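You operate a simulated robot arm through the tools that you are given. There is no shell and no other tool. Be economical: measure what you need, move in short steps, check, and stop when the job is done.

You run a simulated robot arm. Do the job below in one go: nothing can be reset, and whatever is moved stays where it is left.

Task
Grip the purple block in the vice and sand its top clean.
Fine: all the old paint off; then put the sanding block back, open the vice and set the block on the blue mat. Set down upright: what you pick out, sanding block. What is to be rubbed or washed off counts as gone when no trace of it is left.

It is judged by the outcome, as a careful person would: the job done as asked, and still so three seconds after it is handed in. It fails if anything else is knocked over, pushed out of place, dropped, spilled or broken.

Robot
A 7-joint arm with a two-finger parallel gripper, fixed in place. Base frame: the origin is at the foot of the arm, x ahead of it, y to its left, z up. Units: mm, degrees, N and s.
With the tool pointing down near the work surface it reaches from about 360 to 780 mm from the base axis. Its first joint turns from -166.0 to 166.0 degrees. Payload 3.91 kg.
The tool frame sits at the grasp point between the pads (the TCP): z along the fingers, y along the line on which they close. The tips reach 30 mm beyond it. Largest opening 110 mm; finger width 20, thickness 10; the body of the gripper, 48 by 112 mm, starts 55 mm behind the TCP.
Orientation is told as [roll, pitch, yaw] about the base's x, y, z axes, in that order, counted from this pose: with the fingers straight down and closing along the base's y, the tool's x points along the base's -x, its y along +y and its z along -z.

Tools
- The arm moves only by the tool arm_command. Its arguments are lists of equal length, an entry for each row: "rot": the turn, a rotation vector about the tool's x, y, z in degrees, a list of three; "xyz": the shift along the tool's x, y, z in mm, a list of three; "hand": the closure, from 0 (fully open) to 1 (shut). In form: {"rot": [[rx, ry, rz], ...], "xyz": [[x, y, z], ...], "hand": [hand, ...]}. A call has 1 to 10 rows; each row shifts and turns the commanded pose from where the row before left it, along the tool's axes as they then stand. Rows are played at 5 a second. More than 50 mm and 8.6 degrees between two rows, or a gripper value outside its range, and nothing of the call is played. A pose out of reach is approached as far as the arm can. The call stops where the force on the tool passes 90 N (or 10 N more than at its start, if that is more) or the arm is blocked; 0.2 s more then pass. The fingers move at their own pace (about 153 mm/s each) and stop on an object; they squeeze with about 30 N. The grip force told is the motor's: it shows also when the fingers shut on nothing. Time passes only in rows, and 0.2 s behind the last, so rows that do not move let the fingers close. The reply holds the time, the measured pose of the TCP, the force on the tool along the base axes, the opening and the grip force, in the units named above and with some noise, with the torque about the TCP (base axes, N m) and any sound that the robot's microphone picked up.
- Cameras (640 x 400 px; columns grow to the right, rows downward): "scene" is fixed at [406.9, 494.9, 1495.9]; the picture's right is [-0.95, -0.31, 0.00], its down [-0.27, 0.81, -0.53] and it looks along [0.17, -0.50, -0.85] (base axes); focal length 214 px, centre (320, 200). "wrist" rides on the gripper at [77, 7, -114] in the tool frame; the picture's right is [-0.09, 1.00, 0.00], its down [-0.80, -0.07, -0.59] and it looks along [-0.59, -0.05, 0.80] (tool axes); focal length 270 px, centre (320, 200). There is no depth. A picture from a camera that has moved, and an enlarged one, comes with that camera's place and axes in the base frame and with its lens. The place of the scene camera against the robot may be out by one fixed shift of up to 25 mm in any direction.
- camera(camera): a new picture of that camera. The clock stands still meanwhile.
- move_column(by): slides the trunk up (or, below 0, down) by that many mm; the arm rides with it, the base frame stays. It gives what a move gives, with no picture.
- zoom(camera, box): a new picture of the part [left, top, right, bottom] of that camera's present view, enlarged. The clock stands still meanwhile.
- finish_job(): hands the job in; it is judged then, once.

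Work in short steps. Places have to be worked out from the pictures, the camera data and where the tool is seen: move nearer, look again, correct. Check each grasp and each placing, and mend what went wrong. You have 120 turns and 68 pictures in all, those below and enlarged ones among them. Open the gripper and draw the arm clear of the work before you hand the job in, unless the task says otherwise; then end with one line.

The tools are called after "Emit:" by a JSON object that holds its "method" and its "body". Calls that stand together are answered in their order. arm_command: Moves the arm, as the interface text tells. Its arguments: {"type":"object","properties":{"rot":{"type":"array","items":{"type":"array","items":{"type":"number"}}},"xyz":{"type":"array","items":{"type":"array","items":{"type":"number"}}},"hand":{"type":"array","items":{"type":"number"}}},"required":["rot","xyz","hand"]} The other tools are called the same way: move_column (by) slides the trunk up or down; camera (camera) takes a picture; zoom (camera, box) takes an enlarged picture of a part of a camera's view; finish_job () hands the job in.

At the start:

```text
clock: 0.0
ee_pos: [283.7, 259.8, 1240.8]
tool_rot: [0.0, 0.1, 0.1]
contact_force: [-0.5, -0.1, -0.6]
wrist_torque: [0.04, 0.01, 0.0]
finger_gap: 110.0
finger_force: 0.1
trunk travel left (down, up): [-575.0, 35.0]
```

scene: 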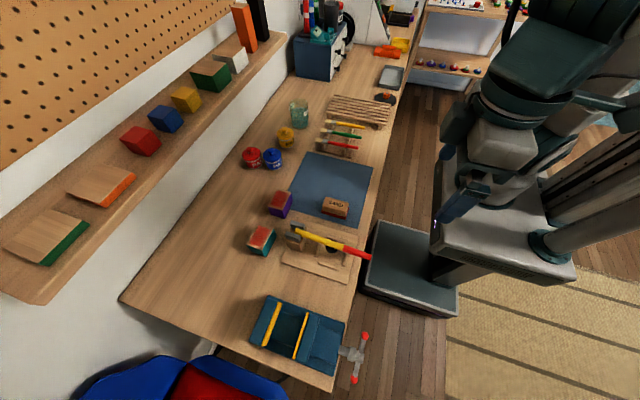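
wrist: 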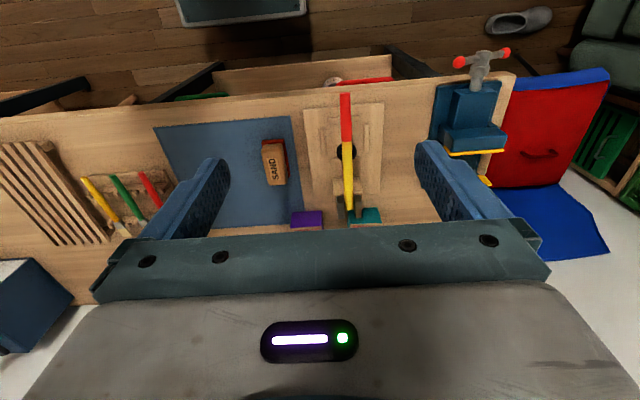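

I'll look closely at the work area first: block, vice and sanding block.

Emit:
{"method": "zoom", "body": {"camera": "scene", "box": [230, 170, 390, 270]}}

Emit:
{"method": "zoom", "body": {"camera": "scene", "box": [230, 280, 390, 390]}}

Emit:
{"method": "zoom", "body": {"camera": "wrist", "box": [250, 40, 530, 230]}}

```text
4.00 times, centred on (310, 220) of scene
camera zoom: at [406.9, 494.9, 1495.9], right [-0.95, -0.31, 0.0], down [-0.27, 0.81, -0.53], along [0.17, -0.5, -0.85], focal length 858 px, centre (360, 120)
```

zoom: 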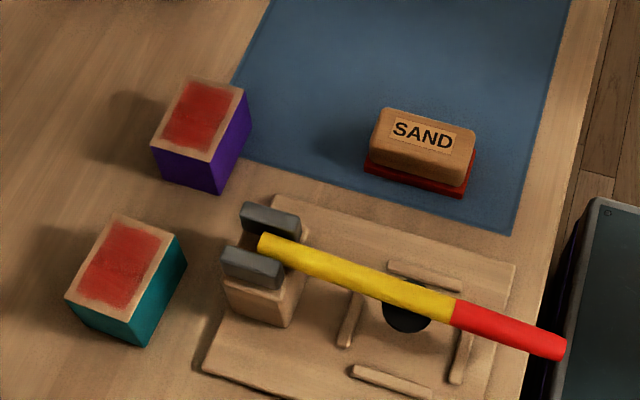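

```text
3.64 times, centred on (310, 335) of scene
camera zoom: at [406.9, 494.9, 1495.9], right [-0.95, -0.31, 0.0], down [-0.27, 0.81, -0.53], along [0.17, -0.5, -0.85], focal length 780 px, centre (356, -291)
```

zoom: 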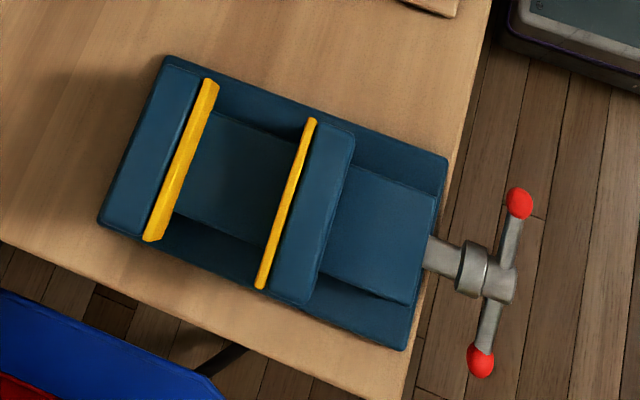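

```text
2.11 times, centred on (390, 135) of wrist
camera zoom: at [204.9, 266.4, 1355.7], right [0.09, 1.0, 0.0], down [0.8, -0.07, 0.59], along [0.59, -0.05, -0.8], focal length 569 px, centre (173, 337)
```

zoom: 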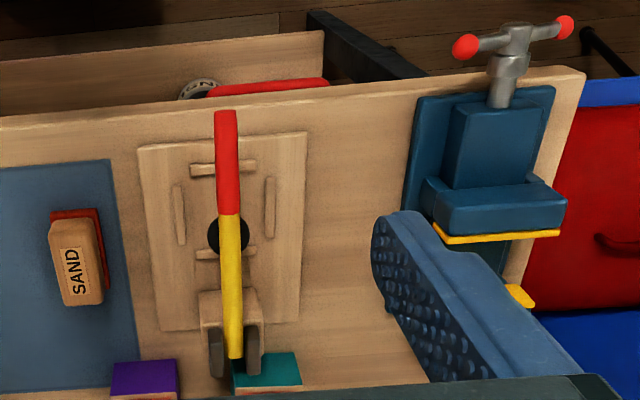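

The block is roughly at (648,186), about 53×70 mm; the vice gap is about 70 mm along x near y≈512, with its handle at about (308,510). I'll move to where the wrist camera sees the block well.

Emit:
{"method": "arm_command", "body": {"rot": [[0, 0, 0], [0, 0, 0], [0, 0, 0], [0, 0, 0], [0, 0, 0], [0, 0, 0], [0, 0, 0]], "xyz": [[-36, -12.3, 18], [-36, -12.3, 18], [-36, -12.3, 18], [-36, -12.3, 18], [-36, -12.3, 18], [-36, -12.3, 18], [0, 0, 0]], "hand": [0, 0, 0, 0, 0, 0, 0]}}

Emit:
{"method": "camera", "body": {"camera": "wrist"}}

```text
clock: 1.6
ee_pos: [499.7, 187.7, 1136.2]
tool_rot: [0.0, 0.0, 0.1]
contact_force: [-0.5, 0.5, -0.8]
wrist_torque: [0.01, 0.01, 0.01]
finger_gap: 110.3
finger_force: 0.1
trunk travel left (down, up): [-575.0, 35.0]
```

```text
62 pictures are left
camera wrist: at [421.3, 193.0, 1250.4], right [0.09, 1.0, 0.0], down [0.8, -0.07, 0.59], along [0.59, -0.05, -0.8], focal length 270 px, centre (320, 200)
```

wrist: 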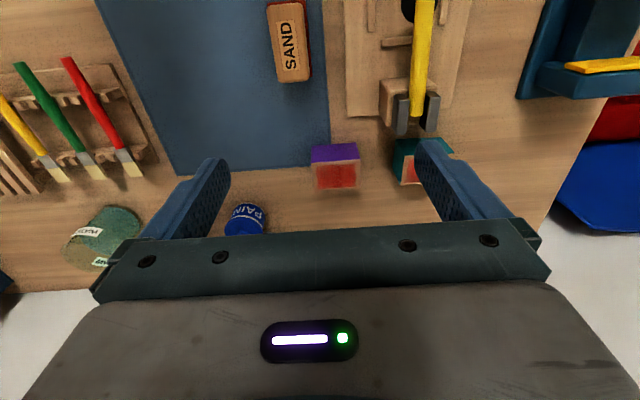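

Emit:
{"method": "zoom", "body": {"camera": "wrist", "box": [250, 0, 410, 200]}}

```text
2.00 times, centred on (330, 100) of wrist
camera zoom: at [421.3, 193.0, 1250.4], right [0.09, 1.0, 0.0], down [0.8, -0.07, 0.59], along [0.59, -0.05, -0.8], focal length 541 px, centre (300, 400)
```

zoom: 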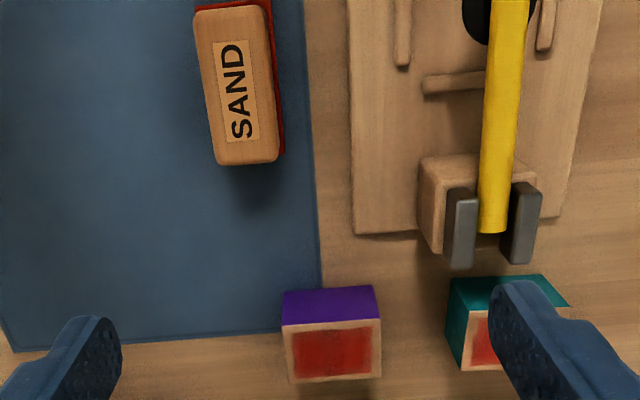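

Block centre is about (633,200), 50×70×57 mm tall. I'll move above it to z≈1000 and check.

Emit:
{"method": "arm_command", "body": {"rot": [[0, 0, 0], [0, 0, 0], [0, 0, 0], [0, 0, 0], [0, 0, 0]], "xyz": [[-33.3, 3, 32], [-33.3, 3, 32], [-33.3, 3, 32], [-33.3, 3, 32], [0, 0, 0]], "hand": [0, 0, 0, 0, 0]}}

Emit:
{"method": "camera", "body": {"camera": "wrist"}}

Emit:
{"method": "zoom", "body": {"camera": "scene", "box": [230, 150, 390, 270]}}

```text
clock: 2.8
ee_pos: [631.2, 197.6, 1006.1]
tool_rot: [0.1, 0.0, -0.1]
contact_force: [0.1, 0.5, 0.5]
wrist_torque: [0.01, 0.03, -0.01]
finger_gap: 110.1
finger_force: 0.0
trunk travel left (down, up): [-575.0, 35.0]
```

```text
60 pictures are left
camera wrist: at [552.8, 205.1, 1120.0], right [0.09, 1.0, 0.0], down [0.8, -0.07, 0.59], along [0.59, -0.05, -0.8], focal length 270 px, centre (320, 200)
```

wrist: 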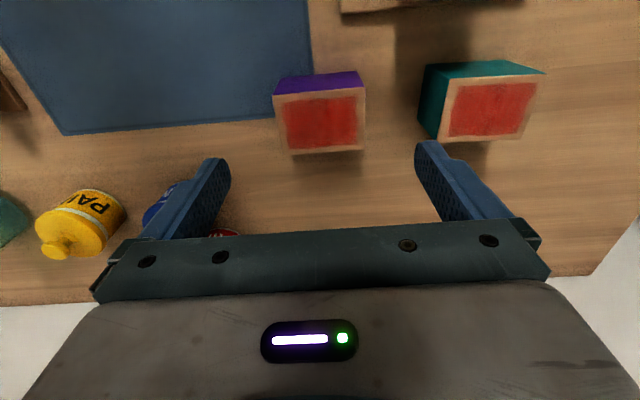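

```text
3.33 times, centred on (310, 210) of scene
camera zoom: at [406.9, 494.9, 1495.9], right [-0.95, -0.31, 0.0], down [-0.27, 0.81, -0.53], along [0.17, -0.5, -0.85], focal length 715 px, centre (353, 167)
```

zoom: 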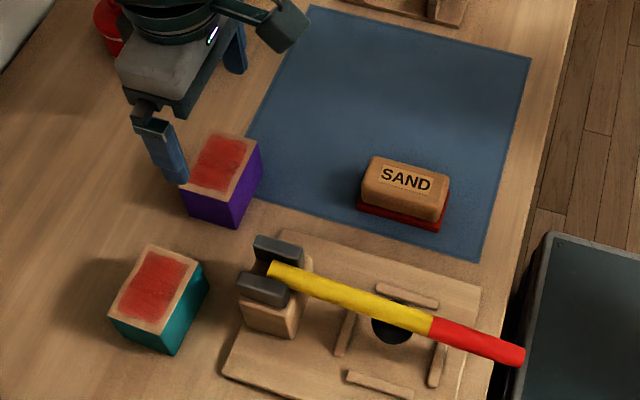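

The estimate holds: centre (633,201.5), top ≈907. I'll descend to TCP z≈898 and close.

Emit:
{"method": "arm_command", "body": {"rot": [[0, 0, 0], [0, 0, 0], [0, 0, 0], [0, 0, 0], [0, 0, 0], [0, 0, 0], [0, 0, 0], [0, 0, 0]], "xyz": [[-2, 4, 36], [0, 0, 36], [0, 0, 36], [0, 0, 0], [0, 0, 0], [0, 0, 0], [0, 0, 0], [0, 0, 0]], "hand": [0, 0, 0, 0, 1, 1, 1, 1]}}

```text
clock: 4.6
ee_pos: [632.1, 200.7, 897.6]
tool_rot: [0.1, 0.0, -0.1]
contact_force: [-0.4, -0.2, 1.4]
wrist_torque: [0.04, -0.01, 0.02]
finger_gap: 71.5
finger_force: 30.6
trunk travel left (down, up): [-575.0, 35.0]
```

Gripped (71.5 mm). I'll lift and swing to a spot beside the vice where the wrist camera can see it past the held block.

Emit:
{"method": "arm_command", "body": {"rot": [[0, 0, 0], [0, 0, 0], [0, 0, 0], [0, 0, 0], [0, 0, 0], [0, 0, 0], [0, 0, 0], [0, 0, 0], [0, 0, 0], [0, 0, 0]], "xyz": [[0, 0, -40], [0, 0, -40], [0, 0, -40], [0, 0, -40], [38, 26, 0], [38, 26, 0], [38, 26, 0], [38, 26, 0], [38, 26, 0], [0, 0, 0]], "hand": [1, 1, 1, 1, 1, 1, 1, 1, 1, 1]}}

Emit:
{"method": "camera", "body": {"camera": "wrist"}}

```text
clock: 6.8
ee_pos: [444.4, 330.5, 1058.7]
tool_rot: [0.0, 0.0, -0.1]
contact_force: [0.2, -0.2, -2.4]
wrist_torque: [-0.02, 0.05, -0.01]
finger_gap: 71.9
finger_force: 29.6
trunk travel left (down, up): [-575.0, 35.0]
```

```text
58 pictures are left
camera wrist: at [365.3, 337.4, 1172.6], right [0.09, 1.0, 0.0], down [0.8, -0.07, 0.59], along [0.59, -0.05, -0.8], focal length 270 px, centre (320, 200)
```

wrist: 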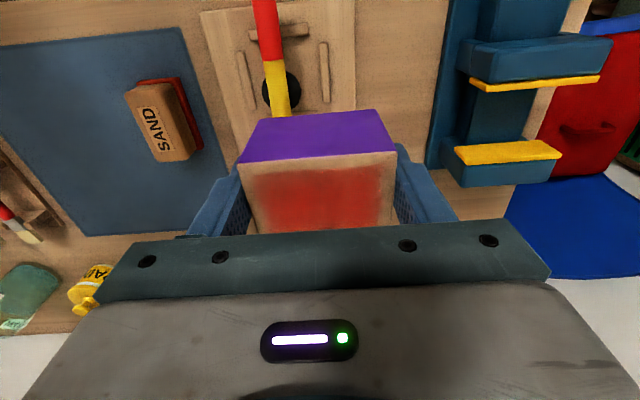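

Emit:
{"method": "zoom", "body": {"camera": "wrist", "box": [400, 0, 640, 200]}}

```text
2.00 times, centred on (520, 100) of wrist
camera zoom: at [365.3, 337.4, 1172.6], right [0.09, 1.0, 0.0], down [0.8, -0.07, 0.59], along [0.59, -0.05, -0.8], focal length 541 px, centre (-80, 400)
```

zoom: 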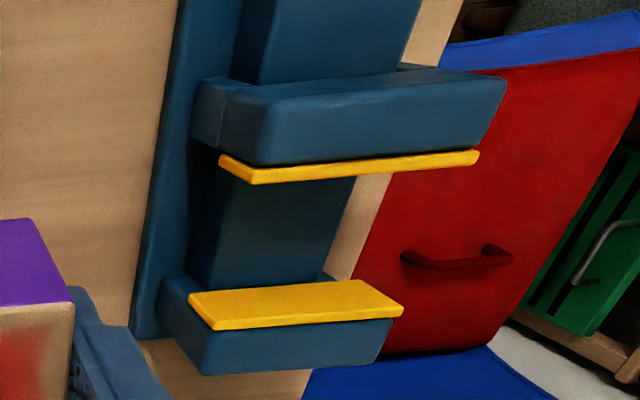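

Combining both cameras: jaw tops ≈ z 940, gap x≈438–506, jaw y≈472–558, so the vice centre is about (472,515). I'll move above it and check with the scene camera.

Emit:
{"method": "arm_command", "body": {"rot": [[0, 0, 0], [0, 0, 0], [0, 0, 0], [0, 0, 0], [0, 0, 0], [0, 0, 0]], "xyz": [[-5.5, 37, 0], [-5.5, 37, 0], [-5.5, 37, 0], [-5.5, 37, 0], [-5.5, 37, 0], [0, 0, 0]], "hand": [1, 1, 1, 1, 1, 1]}}

Emit:
{"method": "zoom", "body": {"camera": "scene", "box": [220, 270, 400, 400]}}

Emit:
{"method": "camera", "body": {"camera": "wrist"}}

```text
clock: 8.2
ee_pos: [471.5, 517.8, 1058.3]
tool_rot: [0.0, 0.0, -0.1]
contact_force: [0.3, 0.8, -1.7]
wrist_torque: [0.0, 0.05, 0.03]
finger_gap: 71.6
finger_force: 30.3
trunk travel left (down, up): [-575.0, 35.0]
```

```text
3.08 times, centred on (310, 335) of scene
camera zoom: at [406.9, 494.9, 1495.9], right [-0.95, -0.31, 0.0], down [-0.27, 0.81, -0.53], along [0.17, -0.5, -0.85], focal length 660 px, centre (351, -215)
```

zoom: 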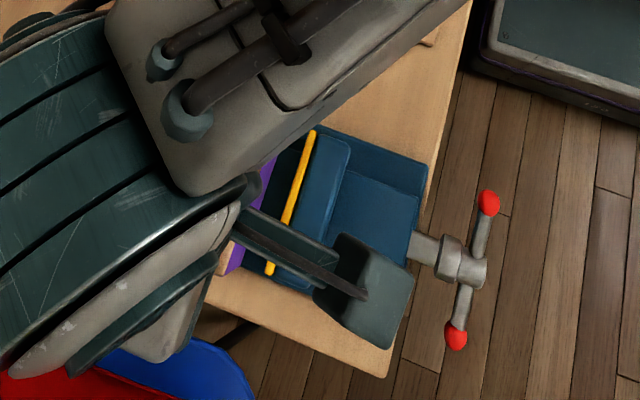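

```text
55 pictures are left
camera wrist: at [393.7, 524.5, 1173.7], right [0.09, 1.0, 0.0], down [0.8, -0.07, 0.59], along [0.59, -0.05, -0.8], focal length 270 px, centre (320, 200)
```

wrist: 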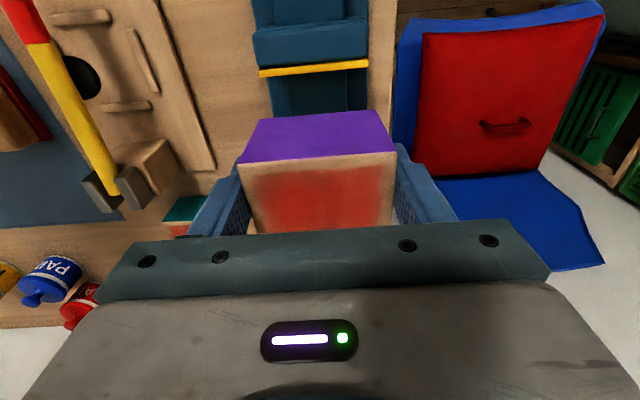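

The moving jaw confirms the y centre ≈515.7 and the pad at x≈438.5. I'll shift slightly and lower to just above the jaws.

Emit:
{"method": "arm_command", "body": {"rot": [[0, 0, 0], [0, 0, 0], [0, 0, 0]], "xyz": [[0.5, -2, 28], [0, 0, 28], [0, 0, 0]], "hand": [1, 1, 1]}}

Emit:
{"method": "camera", "body": {"camera": "wrist"}}

Emit:
{"method": "camera", "body": {"camera": "scene"}}

```text
clock: 9.0
ee_pos: [472.1, 514.3, 1002.2]
tool_rot: [-0.1, -0.1, -0.2]
contact_force: [0.4, 0.6, -0.9]
wrist_torque: [0.03, 0.0, 0.01]
finger_gap: 71.7
finger_force: 29.9
trunk travel left (down, up): [-575.0, 35.0]
```

```text
54 pictures are left
camera wrist: at [394.3, 520.8, 1116.2], right [0.09, 1.0, 0.0], down [0.8, -0.07, 0.59], along [0.59, -0.05, -0.8], focal length 270 px, centre (320, 200)
```

wrist: 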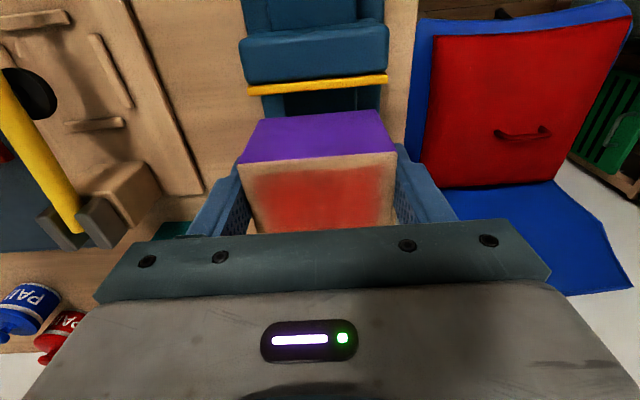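

```text
53 pictures are left
```

scene: 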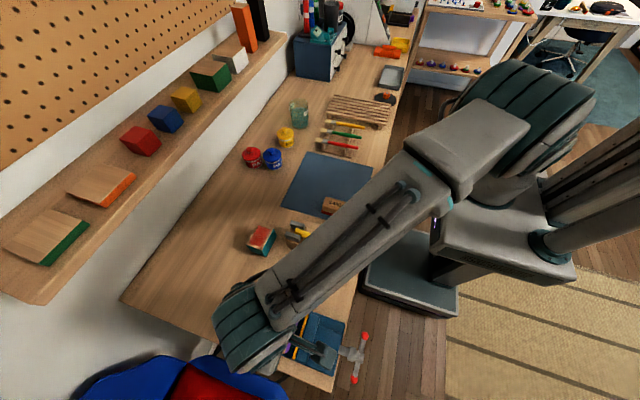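

Still centred. I'll lower between the jaws in small steps and watch the force.

Emit:
{"method": "arm_command", "body": {"rot": [[0, 0, 0], [0, 0, 0], [0, 0, 0], [0, 0, 0], [0, 0, 0]], "xyz": [[0, 0.7, 8], [0, 0, 8], [0, 0, 8], [0, 0, 8], [0, 0, 0]], "hand": [1, 1, 1, 1, 1]}}

Emit:
{"method": "camera", "body": {"camera": "wrist"}}

```text
clock: 10.2
ee_pos: [472.7, 515.3, 968.2]
tool_rot: [0.0, -0.1, -0.1]
contact_force: [0.0, 0.1, -1.4]
wrist_torque: [-0.01, -0.01, 0.0]
finger_gap: 71.4
finger_force: 30.0
trunk travel left (down, up): [-575.0, 35.0]
```

```text
52 pictures are left
camera wrist: at [393.8, 522.5, 1083.2], right [0.09, 1.0, 0.0], down [0.8, -0.07, 0.59], along [0.59, -0.05, -0.8], focal length 270 px, centre (320, 200)
```

wrist: 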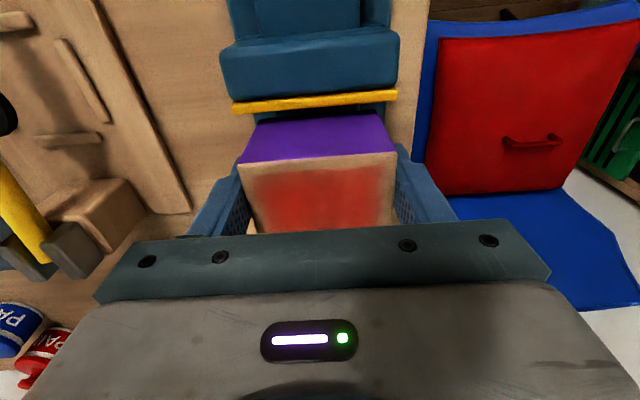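

No contact yet, block bottom ≈921 between the jaws. Continuing in 3 mm steps.

Emit:
{"method": "arm_command", "body": {"rot": [[0, 0, 0], [0, 0, 0], [0, 0, 0], [0, 0, 0], [0, 0, 0], [0, 0, 0]], "xyz": [[0, 0, 3], [0, 0, 3], [0, 0, 3], [0, 0, 3], [0, 0, 3], [0, 0, 0]], "hand": [1, 1, 1, 1, 1, 1]}}

```text
clock: 11.6
ee_pos: [471.6, 515.2, 953.4]
tool_rot: [-0.1, 0.0, 0.0]
contact_force: [0.0, 0.1, -1.6]
wrist_torque: [0.02, 0.05, 0.0]
finger_gap: 71.3
finger_force: 29.9
trunk travel left (down, up): [-575.0, 35.0]
```

Emit:
{"method": "arm_command", "body": {"rot": [[0, 0, 0], [0, 0, 0], [0, 0, 0], [0, 0, 0], [0, 0, 0]], "xyz": [[0, 0, 2], [0, 0, 2], [0, 0, 2], [0, 0, 2], [0, 0, 0]], "hand": [1, 1, 1, 1, 1]}}

```text
clock: 12.8
ee_pos: [471.2, 516.3, 945.5]
tool_rot: [0.0, 0.0, -0.1]
contact_force: [0.0, -0.3, -1.1]
wrist_torque: [-0.01, 0.0, 0.0]
finger_gap: 71.6
finger_force: 30.3
trunk travel left (down, up): [-575.0, 35.0]
```

Bottom is near 898 with no contact; continuing gently.

Emit:
{"method": "arm_command", "body": {"rot": [[0, 0, 0], [0, 0, 0], [0, 0, 0], [0, 0, 0], [0, 0, 0]], "xyz": [[0, 0, 2], [0, 0, 2], [0, 0, 2], [0, 0, 2], [0, 0, 0]], "hand": [1, 1, 1, 1, 1]}}

Emit:
{"method": "camera", "body": {"camera": "wrist"}}

```text
clock: 14.0
ee_pos: [471.2, 514.5, 941.4]
tool_rot: [0.3, -0.3, -0.1]
contact_force: [2.2, 1.7, 30.2]
wrist_torque: [-0.67, -0.09, 0.02]
finger_gap: 72.2
finger_force: 30.2
trunk travel left (down, up): [-575.0, 35.0]
```

```text
51 pictures are left
camera wrist: at [392.7, 521.1, 1054.7], right [0.09, 1.0, 0.01], down [0.8, -0.07, 0.6], along [0.6, -0.05, -0.8], focal length 270 px, centre (320, 200)
```

wrist: 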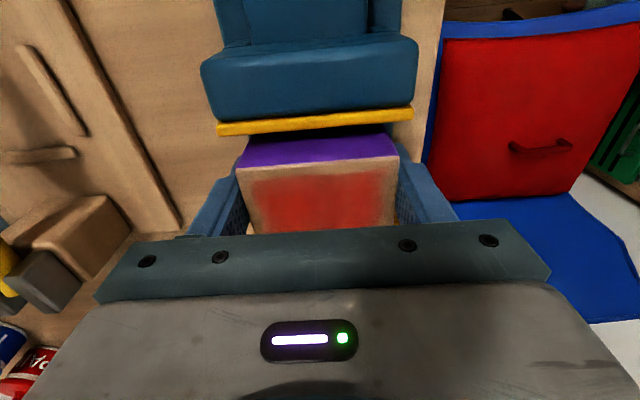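

Contact at 30 N: the block sits on the bed (bottom ≈894, top ≈951). I'll relieve the force, release and rise.

Emit:
{"method": "arm_command", "body": {"rot": [[0, 0, 0], [0, 0, 0], [0, 0, 0], [0, 0, 0], [0, 0, 0], [0, 0, 0], [0, 0, 0], [0, 0, 0], [0, 0, 0]], "xyz": [[0, 0, -3.5], [0, 0, 0], [0, 0, 0], [0, 0, 0], [0, 0, -20], [0, 0, -30], [0, 0, -35], [30, 0, -35], [30, 0, 0]], "hand": [1, 1, 0, 0, 0, 0, 0, 0, 0]}}

Emit:
{"method": "camera", "body": {"camera": "wrist"}}

```text
clock: 16.0
ee_pos: [409.5, 515.2, 1060.8]
tool_rot: [-0.1, 0.0, 0.0]
contact_force: [-0.3, 0.8, -0.4]
wrist_torque: [0.02, 0.0, 0.0]
finger_gap: 109.7
finger_force: 0.0
trunk travel left (down, up): [-575.0, 35.0]
```

```text
50 pictures are left
camera wrist: at [331.8, 521.6, 1174.4], right [0.09, 1.0, 0.0], down [0.8, -0.07, 0.59], along [0.59, -0.05, -0.8], focal length 270 px, centre (320, 200)
```

wrist: 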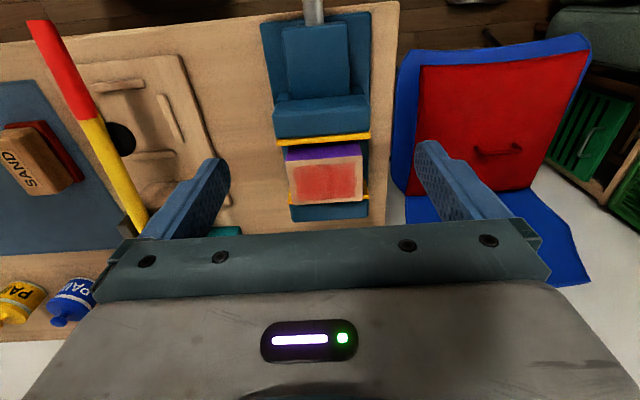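

The block is seated in the vice. Next is the handle (hub ≈ (304,515,~890), bar along y): I'll retreat in front of the vice and pitch the gripper to point along +x so I can turn the T-bar like a key.

Emit:
{"method": "arm_command", "body": {"rot": [[0, 0, 0], [0, 0, 0], [0, 0, 0], [0, 0, 0], [0, 0, 0], [0, -8, 0], [0, -8, 0], [0, -8, 0], [0, -8, 0], [0, 0, 0]], "xyz": [[40, 0, 0], [40, 0, 0], [40, 0, 0], [40, 0, 0], [40, 0, 0], [0, 0, 0], [0, 0, 0], [0, 0, 0], [0, 0, 0], [0, 0, 0]], "hand": [0, 0, 0, 0, 0, 0, 0, 0, 0, 0]}}

Emit:
{"method": "camera", "body": {"camera": "wrist"}}

```text
clock: 18.2
ee_pos: [211.3, 515.6, 1062.0]
tool_rot: [0.0, -32.1, -0.1]
contact_force: [0.1, -0.3, 0.2]
wrist_torque: [0.02, 0.01, 0.0]
finger_gap: 110.1
finger_force: 0.1
trunk travel left (down, up): [-575.0, 35.0]
```

```text
49 pictures are left
camera wrist: at [84.6, 522.3, 1117.6], right [0.08, 1.0, 0.05], down [0.36, -0.07, 0.93], along [0.93, -0.05, -0.37], focal length 270 px, centre (320, 200)
```

wrist: 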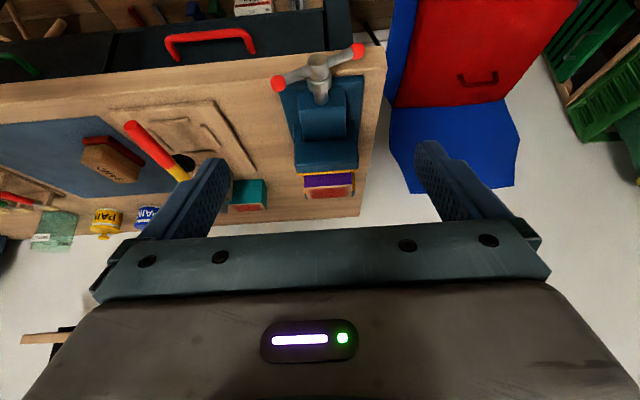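

The hub works out at ≈(303,515.5,878), bar tilted ~20° (−y end higher), knobs ±47 mm. I'll continue pitching to horizontal.

Emit:
{"method": "arm_command", "body": {"rot": [[0, -8.3, 0], [0, -8.3, 0], [0, -8.3, 0], [0, -8.3, 0], [0, -8.3, 0], [0, -8.3, 0], [0, -8.1, 0], [0, 0, 0]], "xyz": [[0, 0, 0], [0, 0, 0], [0, 0, 0], [0, 0, 0], [0, 0, 0], [0, 0, 0], [0, 0, 0], [0, 0, 0]], "hand": [0, 0, 0, 0, 0, 0, 0, 0]}}

Emit:
{"method": "camera", "body": {"camera": "scene"}}

```text
clock: 20.0
ee_pos: [229.0, 511.6, 1072.0]
tool_rot: [64.0, -88.7, -66.1]
contact_force: [0.8, 0.3, -0.7]
wrist_torque: [0.0, -0.04, 0.0]
finger_gap: 109.9
finger_force: 0.0
trunk travel left (down, up): [-575.0, 35.0]
```

```text
48 pictures are left
```

scene: 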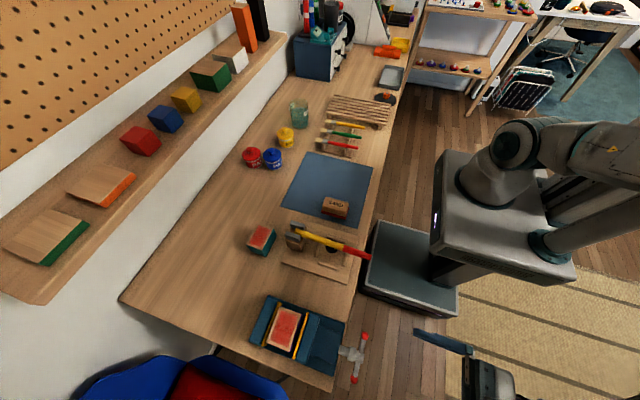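

The gripper points forward now, with a small position shortfall. I'll lower to near handle height, staying in front of it, and see if the arm tracks.

Emit:
{"method": "arm_command", "body": {"rot": [[0, 0, 0], [0, 0, 0], [0, 0, 0], [0, 0, 0], [0, 0, 0]], "xyz": [[40, 0, 0], [40, 0, 0], [40, 0, 0], [30, 0, 0], [0, 0, 0]], "hand": [0, 0, 0, 0, 0]}}

Emit:
{"method": "camera", "body": {"camera": "wrist"}}

```text
clock: 21.2
ee_pos: [214.1, 513.6, 911.3]
tool_rot: [44.7, -89.8, -45.1]
contact_force: [0.8, -0.2, 0.2]
wrist_torque: [-0.02, 0.02, 0.01]
finger_gap: 110.1
finger_force: 0.0
trunk travel left (down, up): [-575.0, 35.0]
```

```text
47 pictures are left
camera wrist: at [98.8, 521.6, 834.9], right [0.01, 1.0, 0.09], down [-0.59, -0.07, 0.8], along [0.8, -0.06, 0.59], focal length 270 px, centre (320, 200)
```

wrist: 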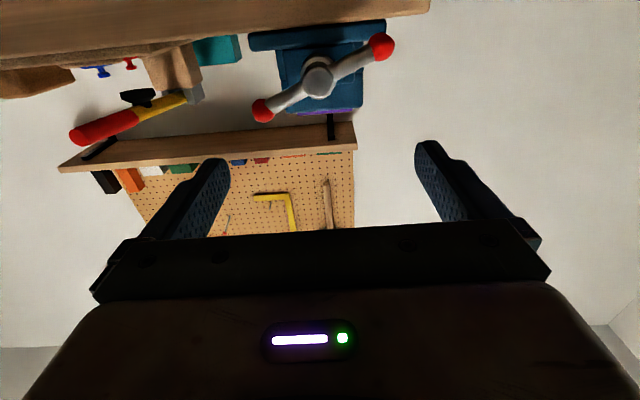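

The arm tracks fine; the handle hub is at ≈(300,515,878), bar tilted ~22° (+y end low). I'll roll the gripper −112° so the fingers straddle the bar, setting the opening to ~45 mm.

Emit:
{"method": "arm_command", "body": {"rot": [[0, 0, -8.5], [0, 0, -8.5], [0, 0, -8.5], [0, 0, -8.5], [0, 0, -8.5], [0, 0, -8.5], [0, 0, -8.5], [0, 0, -8.5], [0, 0, -8.5], [0, 0, -8.5]], "xyz": [[0, 0, 0], [0, 0, 0], [0, 0, 0], [0, 0, 0], [0, 0, 0], [0, 0, 0], [0, 0, 0], [0, 0, 0], [0, 0, 0], [0, 0, 0]], "hand": [0.6, 0.6, 0.6, 0.6, 0.6, 0.6, 0.6, 0.6, 0.6, 0.6]}}

Emit:
{"method": "arm_command", "body": {"rot": [[0, 0, -8.5], [0, 0, -8.5], [0, 0, -8.5], [0, 0, -1.5], [0, 0, 0]], "xyz": [[0, 0, 0], [0, 0, 0], [0, 0, 0], [0, 0, 0], [0, 0, 0]], "hand": [0.6, 0.6, 0.6, 0.6, 0.6]}}

Emit:
{"method": "camera", "body": {"camera": "wrist"}}

```text
clock: 23.4
ee_pos: [210.8, 515.8, 912.1]
tool_rot: [-89.8, -4.7, 90.1]
contact_force: [-0.1, -0.1, -1.1]
wrist_torque: [0.02, -0.01, -0.02]
finger_gap: 43.9
finger_force: 0.1
trunk travel left (down, up): [-575.0, 35.0]
```

```text
clock: 24.6
ee_pos: [211.1, 515.4, 910.2]
tool_rot: [-89.9, 22.0, 90.0]
contact_force: [-0.8, 0.0, 0.2]
wrist_torque: [0.0, 0.0, -0.01]
finger_gap: 43.9
finger_force: 0.0
trunk travel left (down, up): [-575.0, 35.0]
```

```text
46 pictures are left
camera wrist: at [95.6, 441.4, 934.2], right [0.0, -0.29, -0.96], down [-0.59, 0.77, -0.23], along [0.8, 0.57, -0.18], focal length 270 px, centre (320, 200)
```

wrist: 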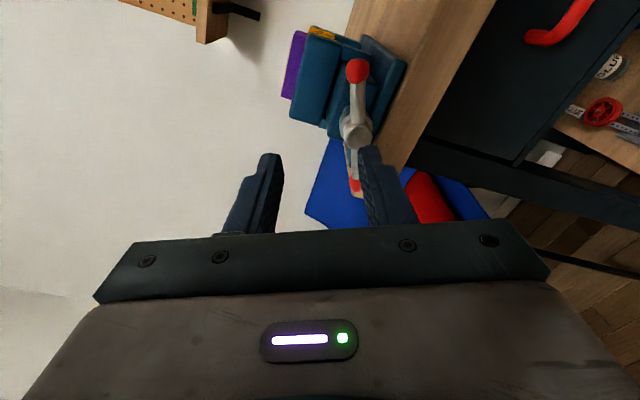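

The bar is now perpendicular to the closing line; hub ≈(300,514.5,880). I'll line up laterally and advance partway.

Emit:
{"method": "arm_command", "body": {"rot": [[0, 0, 0], [0, 0, 0], [0, 0, 0], [0, 0, 0]], "xyz": [[-6, 14.5, 0], [-5.5, 14.2, 0], [0, 0, 25], [0, 0, 0]], "hand": [0.6, 0.6, 0.6, 0.6]}}

Emit:
{"method": "zoom", "body": {"camera": "wrist", "box": [200, 50, 440, 240]}}

Emit:
{"method": "zoom", "body": {"camera": "scene", "box": [230, 280, 440, 400]}}

```text
clock: 25.6
ee_pos: [237.0, 515.6, 881.1]
tool_rot: [-89.9, 22.0, 90.0]
contact_force: [0.8, -0.1, -0.2]
wrist_torque: [0.0, 0.0, 0.0]
finger_gap: 44.1
finger_force: 0.1
trunk travel left (down, up): [-575.0, 35.0]
```

```text
2.11 times, centred on (320, 145) of wrist
camera zoom: at [120.9, 441.4, 903.7], right [0.0, -0.29, -0.96], down [-0.59, 0.77, -0.23], along [0.8, 0.57, -0.17], focal length 569 px, centre (320, 316)
```

zoom: 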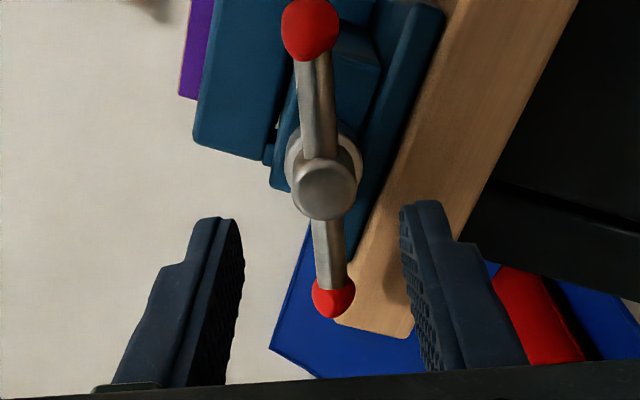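

```text
3.05 times, centred on (335, 340) of scene
camera zoom: at [406.9, 494.9, 1495.9], right [-0.95, -0.31, 0.0], down [-0.27, 0.81, -0.53], along [0.17, -0.5, -0.85], focal length 654 px, centre (274, -227)
```

zoom: 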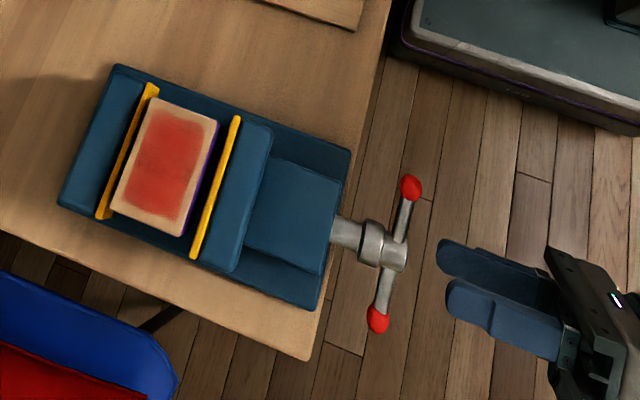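

The fingers straddle the hub symmetrically. I'll advance 44 mm so the tips pass just beyond the bar, then start turning +z (clockwise seen from the handle).

Emit:
{"method": "arm_command", "body": {"rot": [[0, 0, 0], [0, 0, 0], [0, 0, 0], [0, 0, 0], [0, 0, 0]], "xyz": [[0, 0, 11], [0, 0, 11], [0, 0, 11], [0, 0, 11], [0, 0, 0]], "hand": [0.6, 0.6, 0.6, 0.6, 0.6]}}

Emit:
{"method": "zoom", "body": {"camera": "wrist", "box": [200, 50, 440, 240]}}

```text
clock: 26.8
ee_pos: [279.2, 514.1, 880.4]
tool_rot: [-90.0, 22.0, 90.0]
contact_force: [-0.6, -0.2, -0.5]
wrist_torque: [-0.01, 0.0, 0.01]
finger_gap: 44.2
finger_force: 0.0
trunk travel left (down, up): [-575.0, 35.0]
```

```text
2.11 times, centred on (320, 145) of wrist
camera zoom: at [164.5, 441.2, 903.1], right [0.0, -0.29, -0.96], down [-0.59, 0.77, -0.23], along [0.8, 0.57, -0.18], focal length 569 px, centre (320, 316)
```

zoom: 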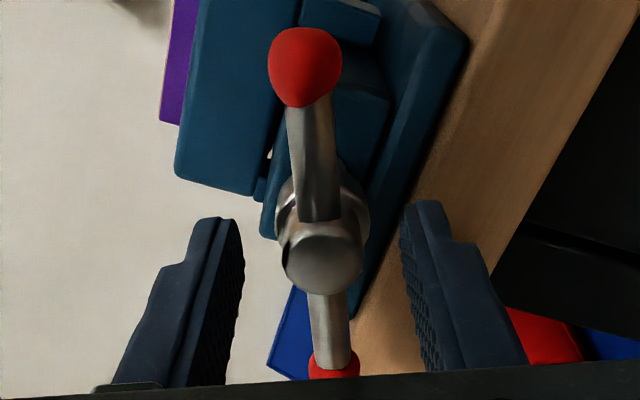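

Hub front ≈ x 295, bar ≈304, tips ≈309. I'll advance 3 mm more and rotate until the fingers pick up the bar.

Emit:
{"method": "arm_command", "body": {"rot": [[0, 0, 0], [0, 0, 8.5], [0, 0, 8.5], [0, 0, 8.5], [0, 0, 8.5], [0, 0, 8.5], [0, 0, 8.5], [0, 0, 8.5], [0, 0, 8.5], [0, 0, 0]], "xyz": [[0, 0, 3.5], [0, 0, 0], [0, 0, 0], [0, 0, 0], [0, 0, 0], [0, 0, 0], [0, 0, 0], [0, 0, 0], [0, 0, 0], [0, 0, 0]], "hand": [0.6, 0.6, 0.6, 0.6, 0.6, 0.6, 0.6, 0.6, 0.6, 0.6]}}

Emit:
{"method": "zoom", "body": {"camera": "wrist", "box": [200, 50, 440, 240]}}

```text
clock: 29.0
ee_pos: [283.4, 515.2, 880.8]
tool_rot: [-89.9, -46.1, 89.8]
contact_force: [-0.7, 0.4, -0.6]
wrist_torque: [-0.02, 0.01, -0.03]
finger_gap: 44.2
finger_force: 0.1
trunk travel left (down, up): [-575.0, 35.0]
```

```text
2.11 times, centred on (320, 145) of wrist
camera zoom: at [167.8, 467.3, 820.5], right [0.0, 0.78, -0.63], down [-0.59, 0.51, 0.63], along [0.81, 0.37, 0.46], focal length 569 px, centre (320, 316)
```

zoom: 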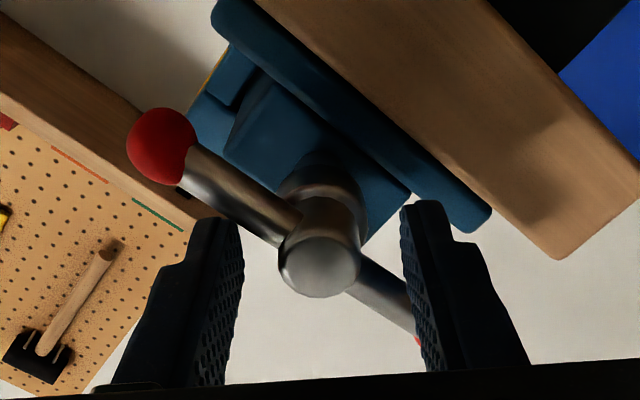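

Fingers are about to touch the bar. I'll keep turning.

Emit:
{"method": "arm_command", "body": {"rot": [[0, 0, 8], [0, 0, 8], [0, 0, 8], [0, 0, 8], [0, 0, 8], [0, 0, 0]], "xyz": [[0, 0, 0], [0, 0, 0], [0, 0, 0], [0, 0, 0], [0, 0, 0], [0, 0, 0]], "hand": [0.6, 0.6, 0.6, 0.6, 0.6, 0.6]}}

Emit:
{"method": "zoom", "body": {"camera": "wrist", "box": [200, 50, 440, 240]}}

Emit:
{"method": "zoom", "body": {"camera": "scene", "box": [230, 280, 440, 400]}}

```text
clock: 30.4
ee_pos: [283.0, 515.3, 880.5]
tool_rot: [-88.6, -86.0, 88.6]
contact_force: [-0.4, -0.5, 0.1]
wrist_torque: [0.01, 0.01, -0.01]
finger_gap: 44.3
finger_force: 0.3
trunk travel left (down, up): [-575.0, 35.0]
```

```text
2.11 times, centred on (320, 145) of wrist
camera zoom: at [167.7, 517.4, 803.6], right [0.0, 1.0, 0.02], down [-0.59, -0.02, 0.8], along [0.81, -0.01, 0.59], focal length 569 px, centre (320, 316)
```

zoom: 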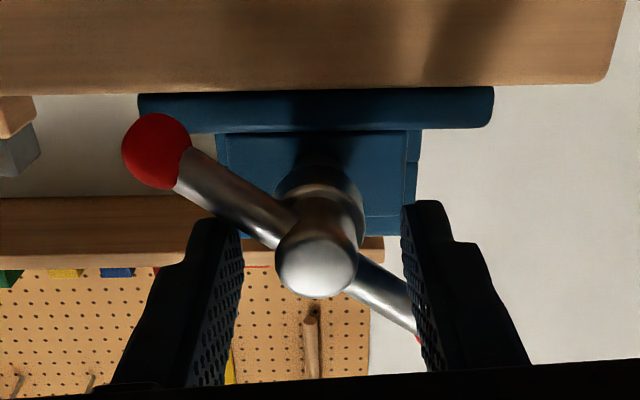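

```text
3.05 times, centred on (335, 340) of scene
camera zoom: at [406.9, 494.9, 1495.9], right [-0.95, -0.31, 0.0], down [-0.27, 0.81, -0.53], along [0.17, -0.5, -0.85], focal length 654 px, centre (274, -227)
```

zoom: 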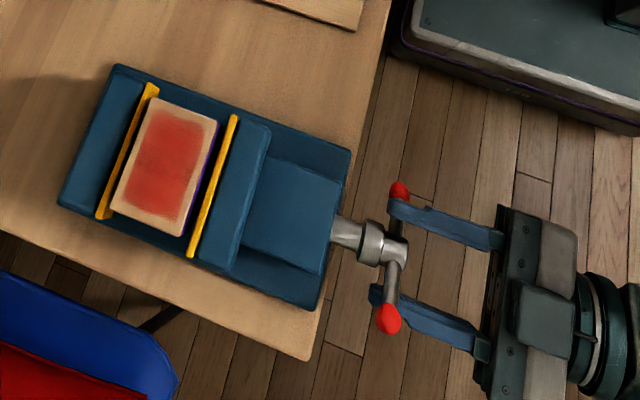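

The handle turned ~40° with no resistance and the jaw crept in slightly. I'll keep turning and check how far the wrist goes.

Emit:
{"method": "arm_command", "body": {"rot": [[0, 0, 8.5], [0, 0, 8.5], [0, 0, 8.5], [0, 0, 8.5], [0, 0, 8.5], [0, 0, 8.5], [0, 0, 8.5], [0, 0, 8.5], [0, 0, 8.5], [0, 0, 8.5]], "xyz": [[0, 0, 0], [0, 0, 0], [0, 0, 0.5], [0, 0, 0], [0, 0, 0.5], [0, 0, 0], [0, 0, 0.5], [0, 0, 0], [0, 0, 0.5], [0, 0, 0]], "hand": [0.6, 0.6, 0.6, 0.6, 0.6, 0.6, 0.6, 0.6, 0.6, 0.6]}}

Emit:
{"method": "zoom", "body": {"camera": "scene", "box": [230, 280, 440, 400]}}

```text
clock: 31.2
ee_pos: [317.3, 502.8, 889.8]
tool_rot: [86.1, -67.2, -91.5]
contact_force: [-43.1, -0.8, 10.6]
wrist_torque: [0.31, -0.57, 1.31]
finger_gap: 43.2
finger_force: 0.0
trunk travel left (down, up): [-575.0, 35.0]
stopped in row 4: the force on the tool passed its limit (the readings are from after the stop); the commanded pose is now the measured one
```

```text
3.05 times, centred on (335, 340) of scene
camera zoom: at [406.9, 494.9, 1495.9], right [-0.95, -0.31, 0.0], down [-0.27, 0.81, -0.53], along [0.17, -0.5, -0.85], focal length 654 px, centre (274, -227)
```

zoom: 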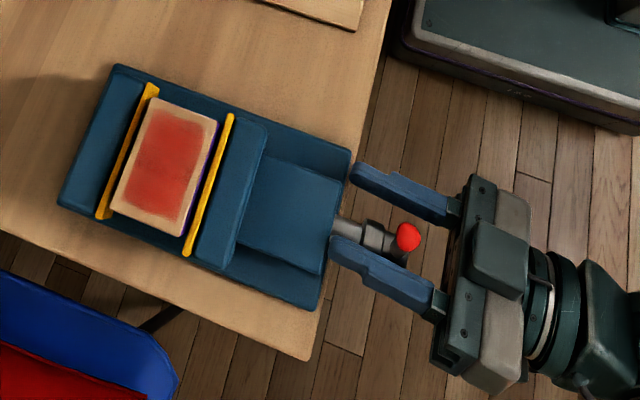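

The wrist ran to a limit near that roll and the arm drifted forward, stopping on force. The handle did turn to vertical. I'll back straight out of the handle.

Emit:
{"method": "arm_command", "body": {"rot": [[0, 0, 0], [0, 0, 0], [0, 0, 0], [0, 0, 0], [0, 0, 0]], "xyz": [[0, 0, -15], [0, 0, -20], [0, 0, -20], [0, 0, -20], [0, 0, 0]], "hand": [0.6, 0.6, 0.6, 0.6, 0.6]}}

Emit:
{"method": "camera", "body": {"camera": "wrist"}}

```text
clock: 32.3
ee_pos: [329.7, 461.8, 898.9]
tool_rot: [88.8, -68.1, -104.4]
contact_force: [-1.7, 2.0, -0.5]
wrist_torque: [-0.04, 0.03, -0.05]
finger_gap: 44.1
finger_force: 0.2
trunk travel left (down, up): [-575.0, 35.0]
stopped in row 5: the force on the tool passed its limit (the readings are from after the stop); the commanded pose is now the measured one
```

```text
38 pictures are left
camera wrist: at [228.1, 526.2, 830.9], right [0.24, 0.86, 0.45], down [-0.66, -0.19, 0.72], along [0.71, -0.48, 0.52], focal length 270 px, centre (320, 200)
```

wrist: 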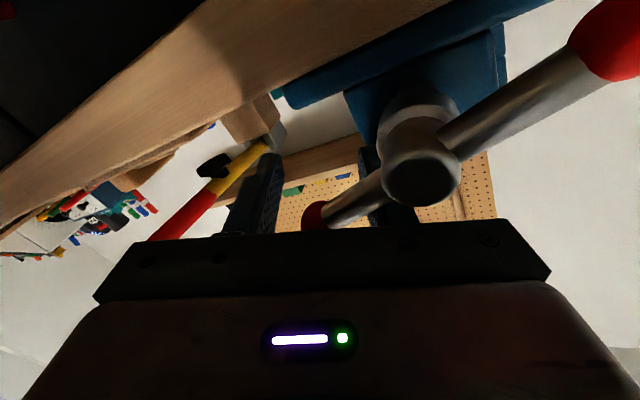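

The arm slid off sideways, pushing the bar on round (it's now turned ~180° in the tightening sense); one knob sits between the fingers. I'll back out in small steps with a slight roll away from the limit.

Emit:
{"method": "arm_command", "body": {"rot": [[0, 0, -3], [0, 0, -3], [0, 0, 0]], "xyz": [[0, 0, -8], [0, 0, -8], [0, 0, 0]], "hand": [0.6, 0.6, 0.6]}}

```text
clock: 32.6
ee_pos: [361.1, 350.1, 924.5]
tool_rot: [82.7, -63.6, -103.1]
contact_force: [0.9, 1.0, 4.3]
wrist_torque: [0.06, 0.23, -0.11]
finger_gap: 44.1
finger_force: 0.1
trunk travel left (down, up): [-575.0, 35.0]
stopped in row 1: the force on the tool passed its limit (the readings are from after the stop); the commanded pose is now the measured one
```

The arm made another unintended jump in −y. I need to see the situation before moving.

Emit:
{"method": "camera", "body": {"camera": "scene"}}

Emit:
{"method": "camera", "body": {"camera": "wrist"}}

```text
37 pictures are left
```

scene: 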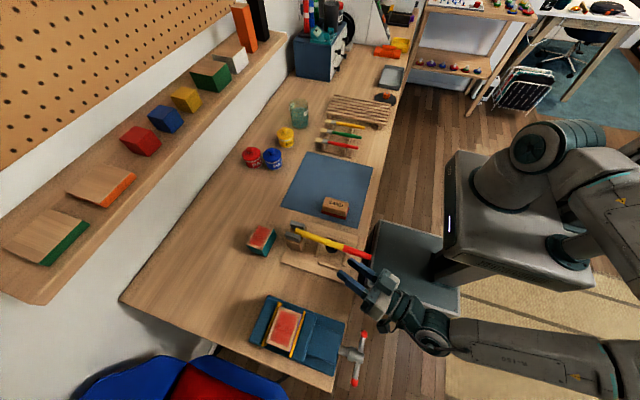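

```text
36 pictures are left
camera wrist: at [262.9, 428.2, 864.5], right [0.32, 0.8, 0.52], down [-0.66, -0.21, 0.72], along [0.68, -0.57, 0.46], focal length 270 px, centre (320, 200)
```

wrist: 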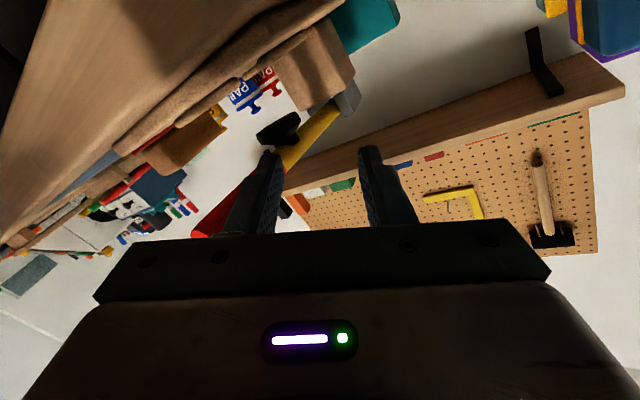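

Nothing has been knocked over: the gripper is hovering near the lever and its motion seems to have stopped. I'll hold for a moment to see whether it's stable.

Emit:
{"method": "arm_command", "body": {"rot": [[0, 0, 0]], "xyz": [[0, 0, 0]], "hand": [0.6]}}

```text
clock: 33.0
ee_pos: [392.6, 395.2, 897.4]
tool_rot: [86.1, -66.2, -107.1]
contact_force: [78.1, -8.0, -2.8]
wrist_torque: [-0.41, -0.35, -4.71]
finger_gap: 43.9
finger_force: 0.0
trunk travel left (down, up): [-575.0, 35.0]
```

A 78 N push shows something touching. I'll look before anything else.

Emit:
{"method": "camera", "body": {"camera": "scene"}}

Emit:
{"method": "zoom", "body": {"camera": "scene", "box": [280, 220, 480, 390]}}

```text
35 pictures are left
```

scene: 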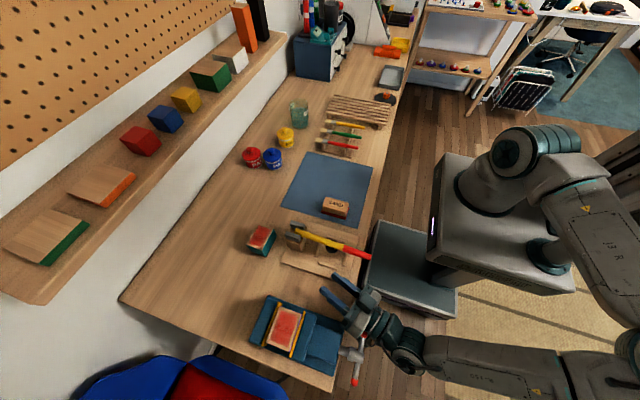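

```text
2.35 times, centred on (380, 305) of scene
camera zoom: at [406.9, 494.9, 1495.9], right [-0.95, -0.31, 0.0], down [-0.27, 0.81, -0.53], along [0.17, -0.5, -0.85], focal length 505 px, centre (179, -47)
```

zoom: 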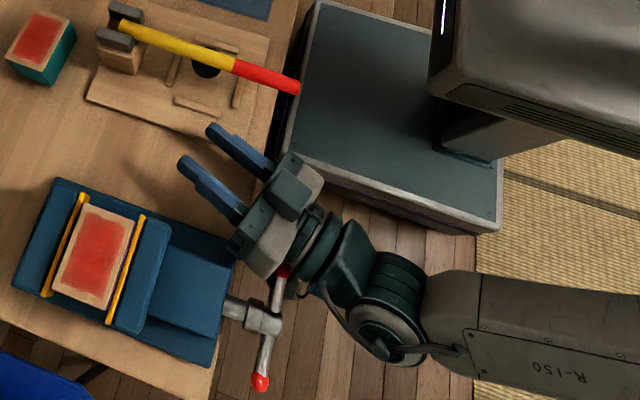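

The wrist body is pressing on the handle's −y knob from the table side. I'll ease off in +x first to release the force.

Emit:
{"method": "arm_command", "body": {"rot": [[0, 0, 0], [0, 0, 0]], "xyz": [[1.5, 5, 14], [0, 0, 0]], "hand": [0.6, 0.6]}}

```text
clock: 33.6
ee_pos: [389.9, 378.8, 910.6]
tool_rot: [81.8, -63.8, -101.1]
contact_force: [-1.3, -0.7, 1.1]
wrist_torque: [0.03, 0.07, 0.0]
finger_gap: 44.2
finger_force: 0.0
trunk travel left (down, up): [-575.0, 35.0]
```

Free now at (390,379,911). I'll move slightly −y and up to clear both the handle and the lever.

Emit:
{"method": "arm_command", "body": {"rot": [[0, 0, 0], [0, 0, 0], [0, 0, 0], [0, 0, 0]], "xyz": [[-13.3, -3.3, 2.7], [-13.5, 6.7, -1], [-13.5, 6.7, -1], [0, 0, 0]], "hand": [0.6, 0.6, 0.6, 0.6]}}

```text
clock: 34.8
ee_pos: [413.4, 360.3, 948.5]
tool_rot: [81.7, -64.2, -104.8]
contact_force: [0.4, 0.2, -0.6]
wrist_torque: [-0.04, -0.04, -0.01]
finger_gap: 43.8
finger_force: 0.0
trunk travel left (down, up): [-575.0, 35.0]
stopped in row 4: the arm was blocked; the commanded pose is now the measured one
```

The report says the arm (not the tool) is blocked; I'll look at the whole arm.

Emit:
{"method": "camera", "body": {"camera": "scene"}}

```text
33 pictures are left
```

scene: 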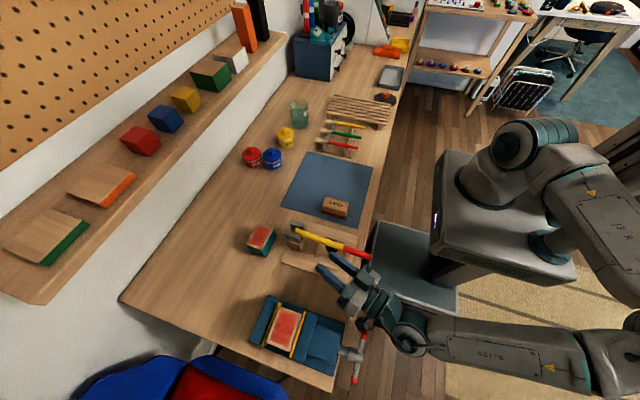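

The arm itself looks folded with its elbow back; I suspect a wrist joint limit from the roll. I'll un-roll a little with an upward bias and see how it tracks.

Emit:
{"method": "arm_command", "body": {"rot": [[0, 0, -4], [0, 0, -4], [0, 0, 0]], "xyz": [[-6, 3, 0], [-6, 3, 0], [0, 0, 0]], "hand": [0.6, 0.6, 0.6]}}

```text
clock: 35.6
ee_pos: [415.2, 358.9, 962.2]
tool_rot: [78.5, -72.2, -101.4]
contact_force: [0.6, 0.2, 0.1]
wrist_torque: [0.01, 0.01, 0.0]
finger_gap: 44.3
finger_force: 0.0
trunk travel left (down, up): [-575.0, 35.0]
```

That tracked properly. Continue un-rolling and rising.

Emit:
{"method": "arm_command", "body": {"rot": [[0, 0, -6], [0, 0, -6], [0, 0, -6], [0, 0, 0], [0, 0, 0], [0, 0, 0]], "xyz": [[-9, 3, 0], [-10, 2, 0], [-10, 1, 0], [-12, 0, 0], [-12, 0, 0], [0, 0, 0]], "hand": [0.6, 0.6, 0.6, 0.6, 0.6, 0.6]}}

```text
clock: 37.0
ee_pos: [429.8, 346.7, 1014.4]
tool_rot: [-12.9, -86.7, -11.3]
contact_force: [0.3, 0.2, -0.2]
wrist_torque: [0.0, -0.01, 0.0]
finger_gap: 43.9
finger_force: 0.1
trunk travel left (down, up): [-575.0, 35.0]
```

The arm now responds well. I'll go back to a fingers-down posture (first un-yaw, then pitch down), since pushing the knobs from above is safer than the key-turn.

Emit:
{"method": "arm_command", "body": {"rot": [[-8, 0, 0], [-8, 0, 0], [-8, 0, 0], [0, 8.4, 0], [0, 8.4, 0], [0, 8.4, 0], [0, 8.4, 0], [0, 8.4, 0], [0, 0, 0]], "xyz": [[-5, 0, 0], [-5, 0, 0], [-5, 0, 0], [0, 0, 0], [0, 0, 0], [0, 0, 0], [0, 0, 0], [0, 0, 0], [0, 0, 0]], "hand": [0.6, 0.6, 0.6, 0.6, 0.6, 0.6, 0.6, 0.6, 0.6]}}

```text
clock: 37.6
ee_pos: [473.4, 293.2, 1024.3]
tool_rot: [13.8, -85.4, -31.6]
contact_force: [0.2, -0.3, -0.5]
wrist_torque: [0.02, 0.01, -0.02]
finger_gap: 44.1
finger_force: 0.0
trunk travel left (down, up): [-575.0, 35.0]
stopped in row 3: the arm was blocked; the commanded pose is now the measured one
```

Un-yawing hits a limit; pitching down first should be the easier way.

Emit:
{"method": "arm_command", "body": {"rot": [[0, 5, 0], [0, 6, 0], [0, 0, 0]], "xyz": [[-5, 0, 0], [-5, 0, 0], [0, 0, 0]], "hand": [0.6, 0.6, 0.6]}}

```text
clock: 38.4
ee_pos: [474.4, 292.1, 1034.1]
tool_rot: [3.9, -74.3, -21.6]
contact_force: [-0.1, -0.2, -0.6]
wrist_torque: [-0.03, 0.01, 0.02]
finger_gap: 44.1
finger_force: 0.0
trunk travel left (down, up): [-575.0, 35.0]
```

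Tracks well; continue pitching down.

Emit:
{"method": "arm_command", "body": {"rot": [[0, 8, 0], [0, 8, 0], [0, 8, 0], [0, 8, 0], [0, 0, 0]], "xyz": [[-10, 0, 0], [-10, 0, 0], [-8, 0, 0], [0, 0, 0], [0, 0, 0]], "hand": [0.6, 0.6, 0.6, 0.6, 0.6]}}

Emit:
{"method": "arm_command", "body": {"rot": [[0, 8, 0], [0, 8, 0], [0, 8, 0], [0, 8, 0], [0, 8, 0], [0, 0, 0]], "xyz": [[0, 0, 0], [0, 0, 0], [0, 0, 0], [0, 0, 0], [0, 0, 0], [0, 0, 0]], "hand": [0.6, 0.6, 0.6, 0.6, 0.6, 0.6]}}

```text
clock: 39.6
ee_pos: [484.3, 288.5, 1059.4]
tool_rot: [1.4, -42.5, -18.7]
contact_force: [0.0, 0.3, 0.5]
wrist_torque: [0.0, 0.01, 0.01]
finger_gap: 43.9
finger_force: 0.0
trunk travel left (down, up): [-575.0, 35.0]
```

```text
clock: 41.0
ee_pos: [482.9, 287.6, 1060.6]
tool_rot: [1.0, -2.4, -17.7]
contact_force: [0.4, 0.0, 0.3]
wrist_torque: [-0.01, -0.03, 0.0]
finger_gap: 44.1
finger_force: 0.0
trunk travel left (down, up): [-575.0, 35.0]
```

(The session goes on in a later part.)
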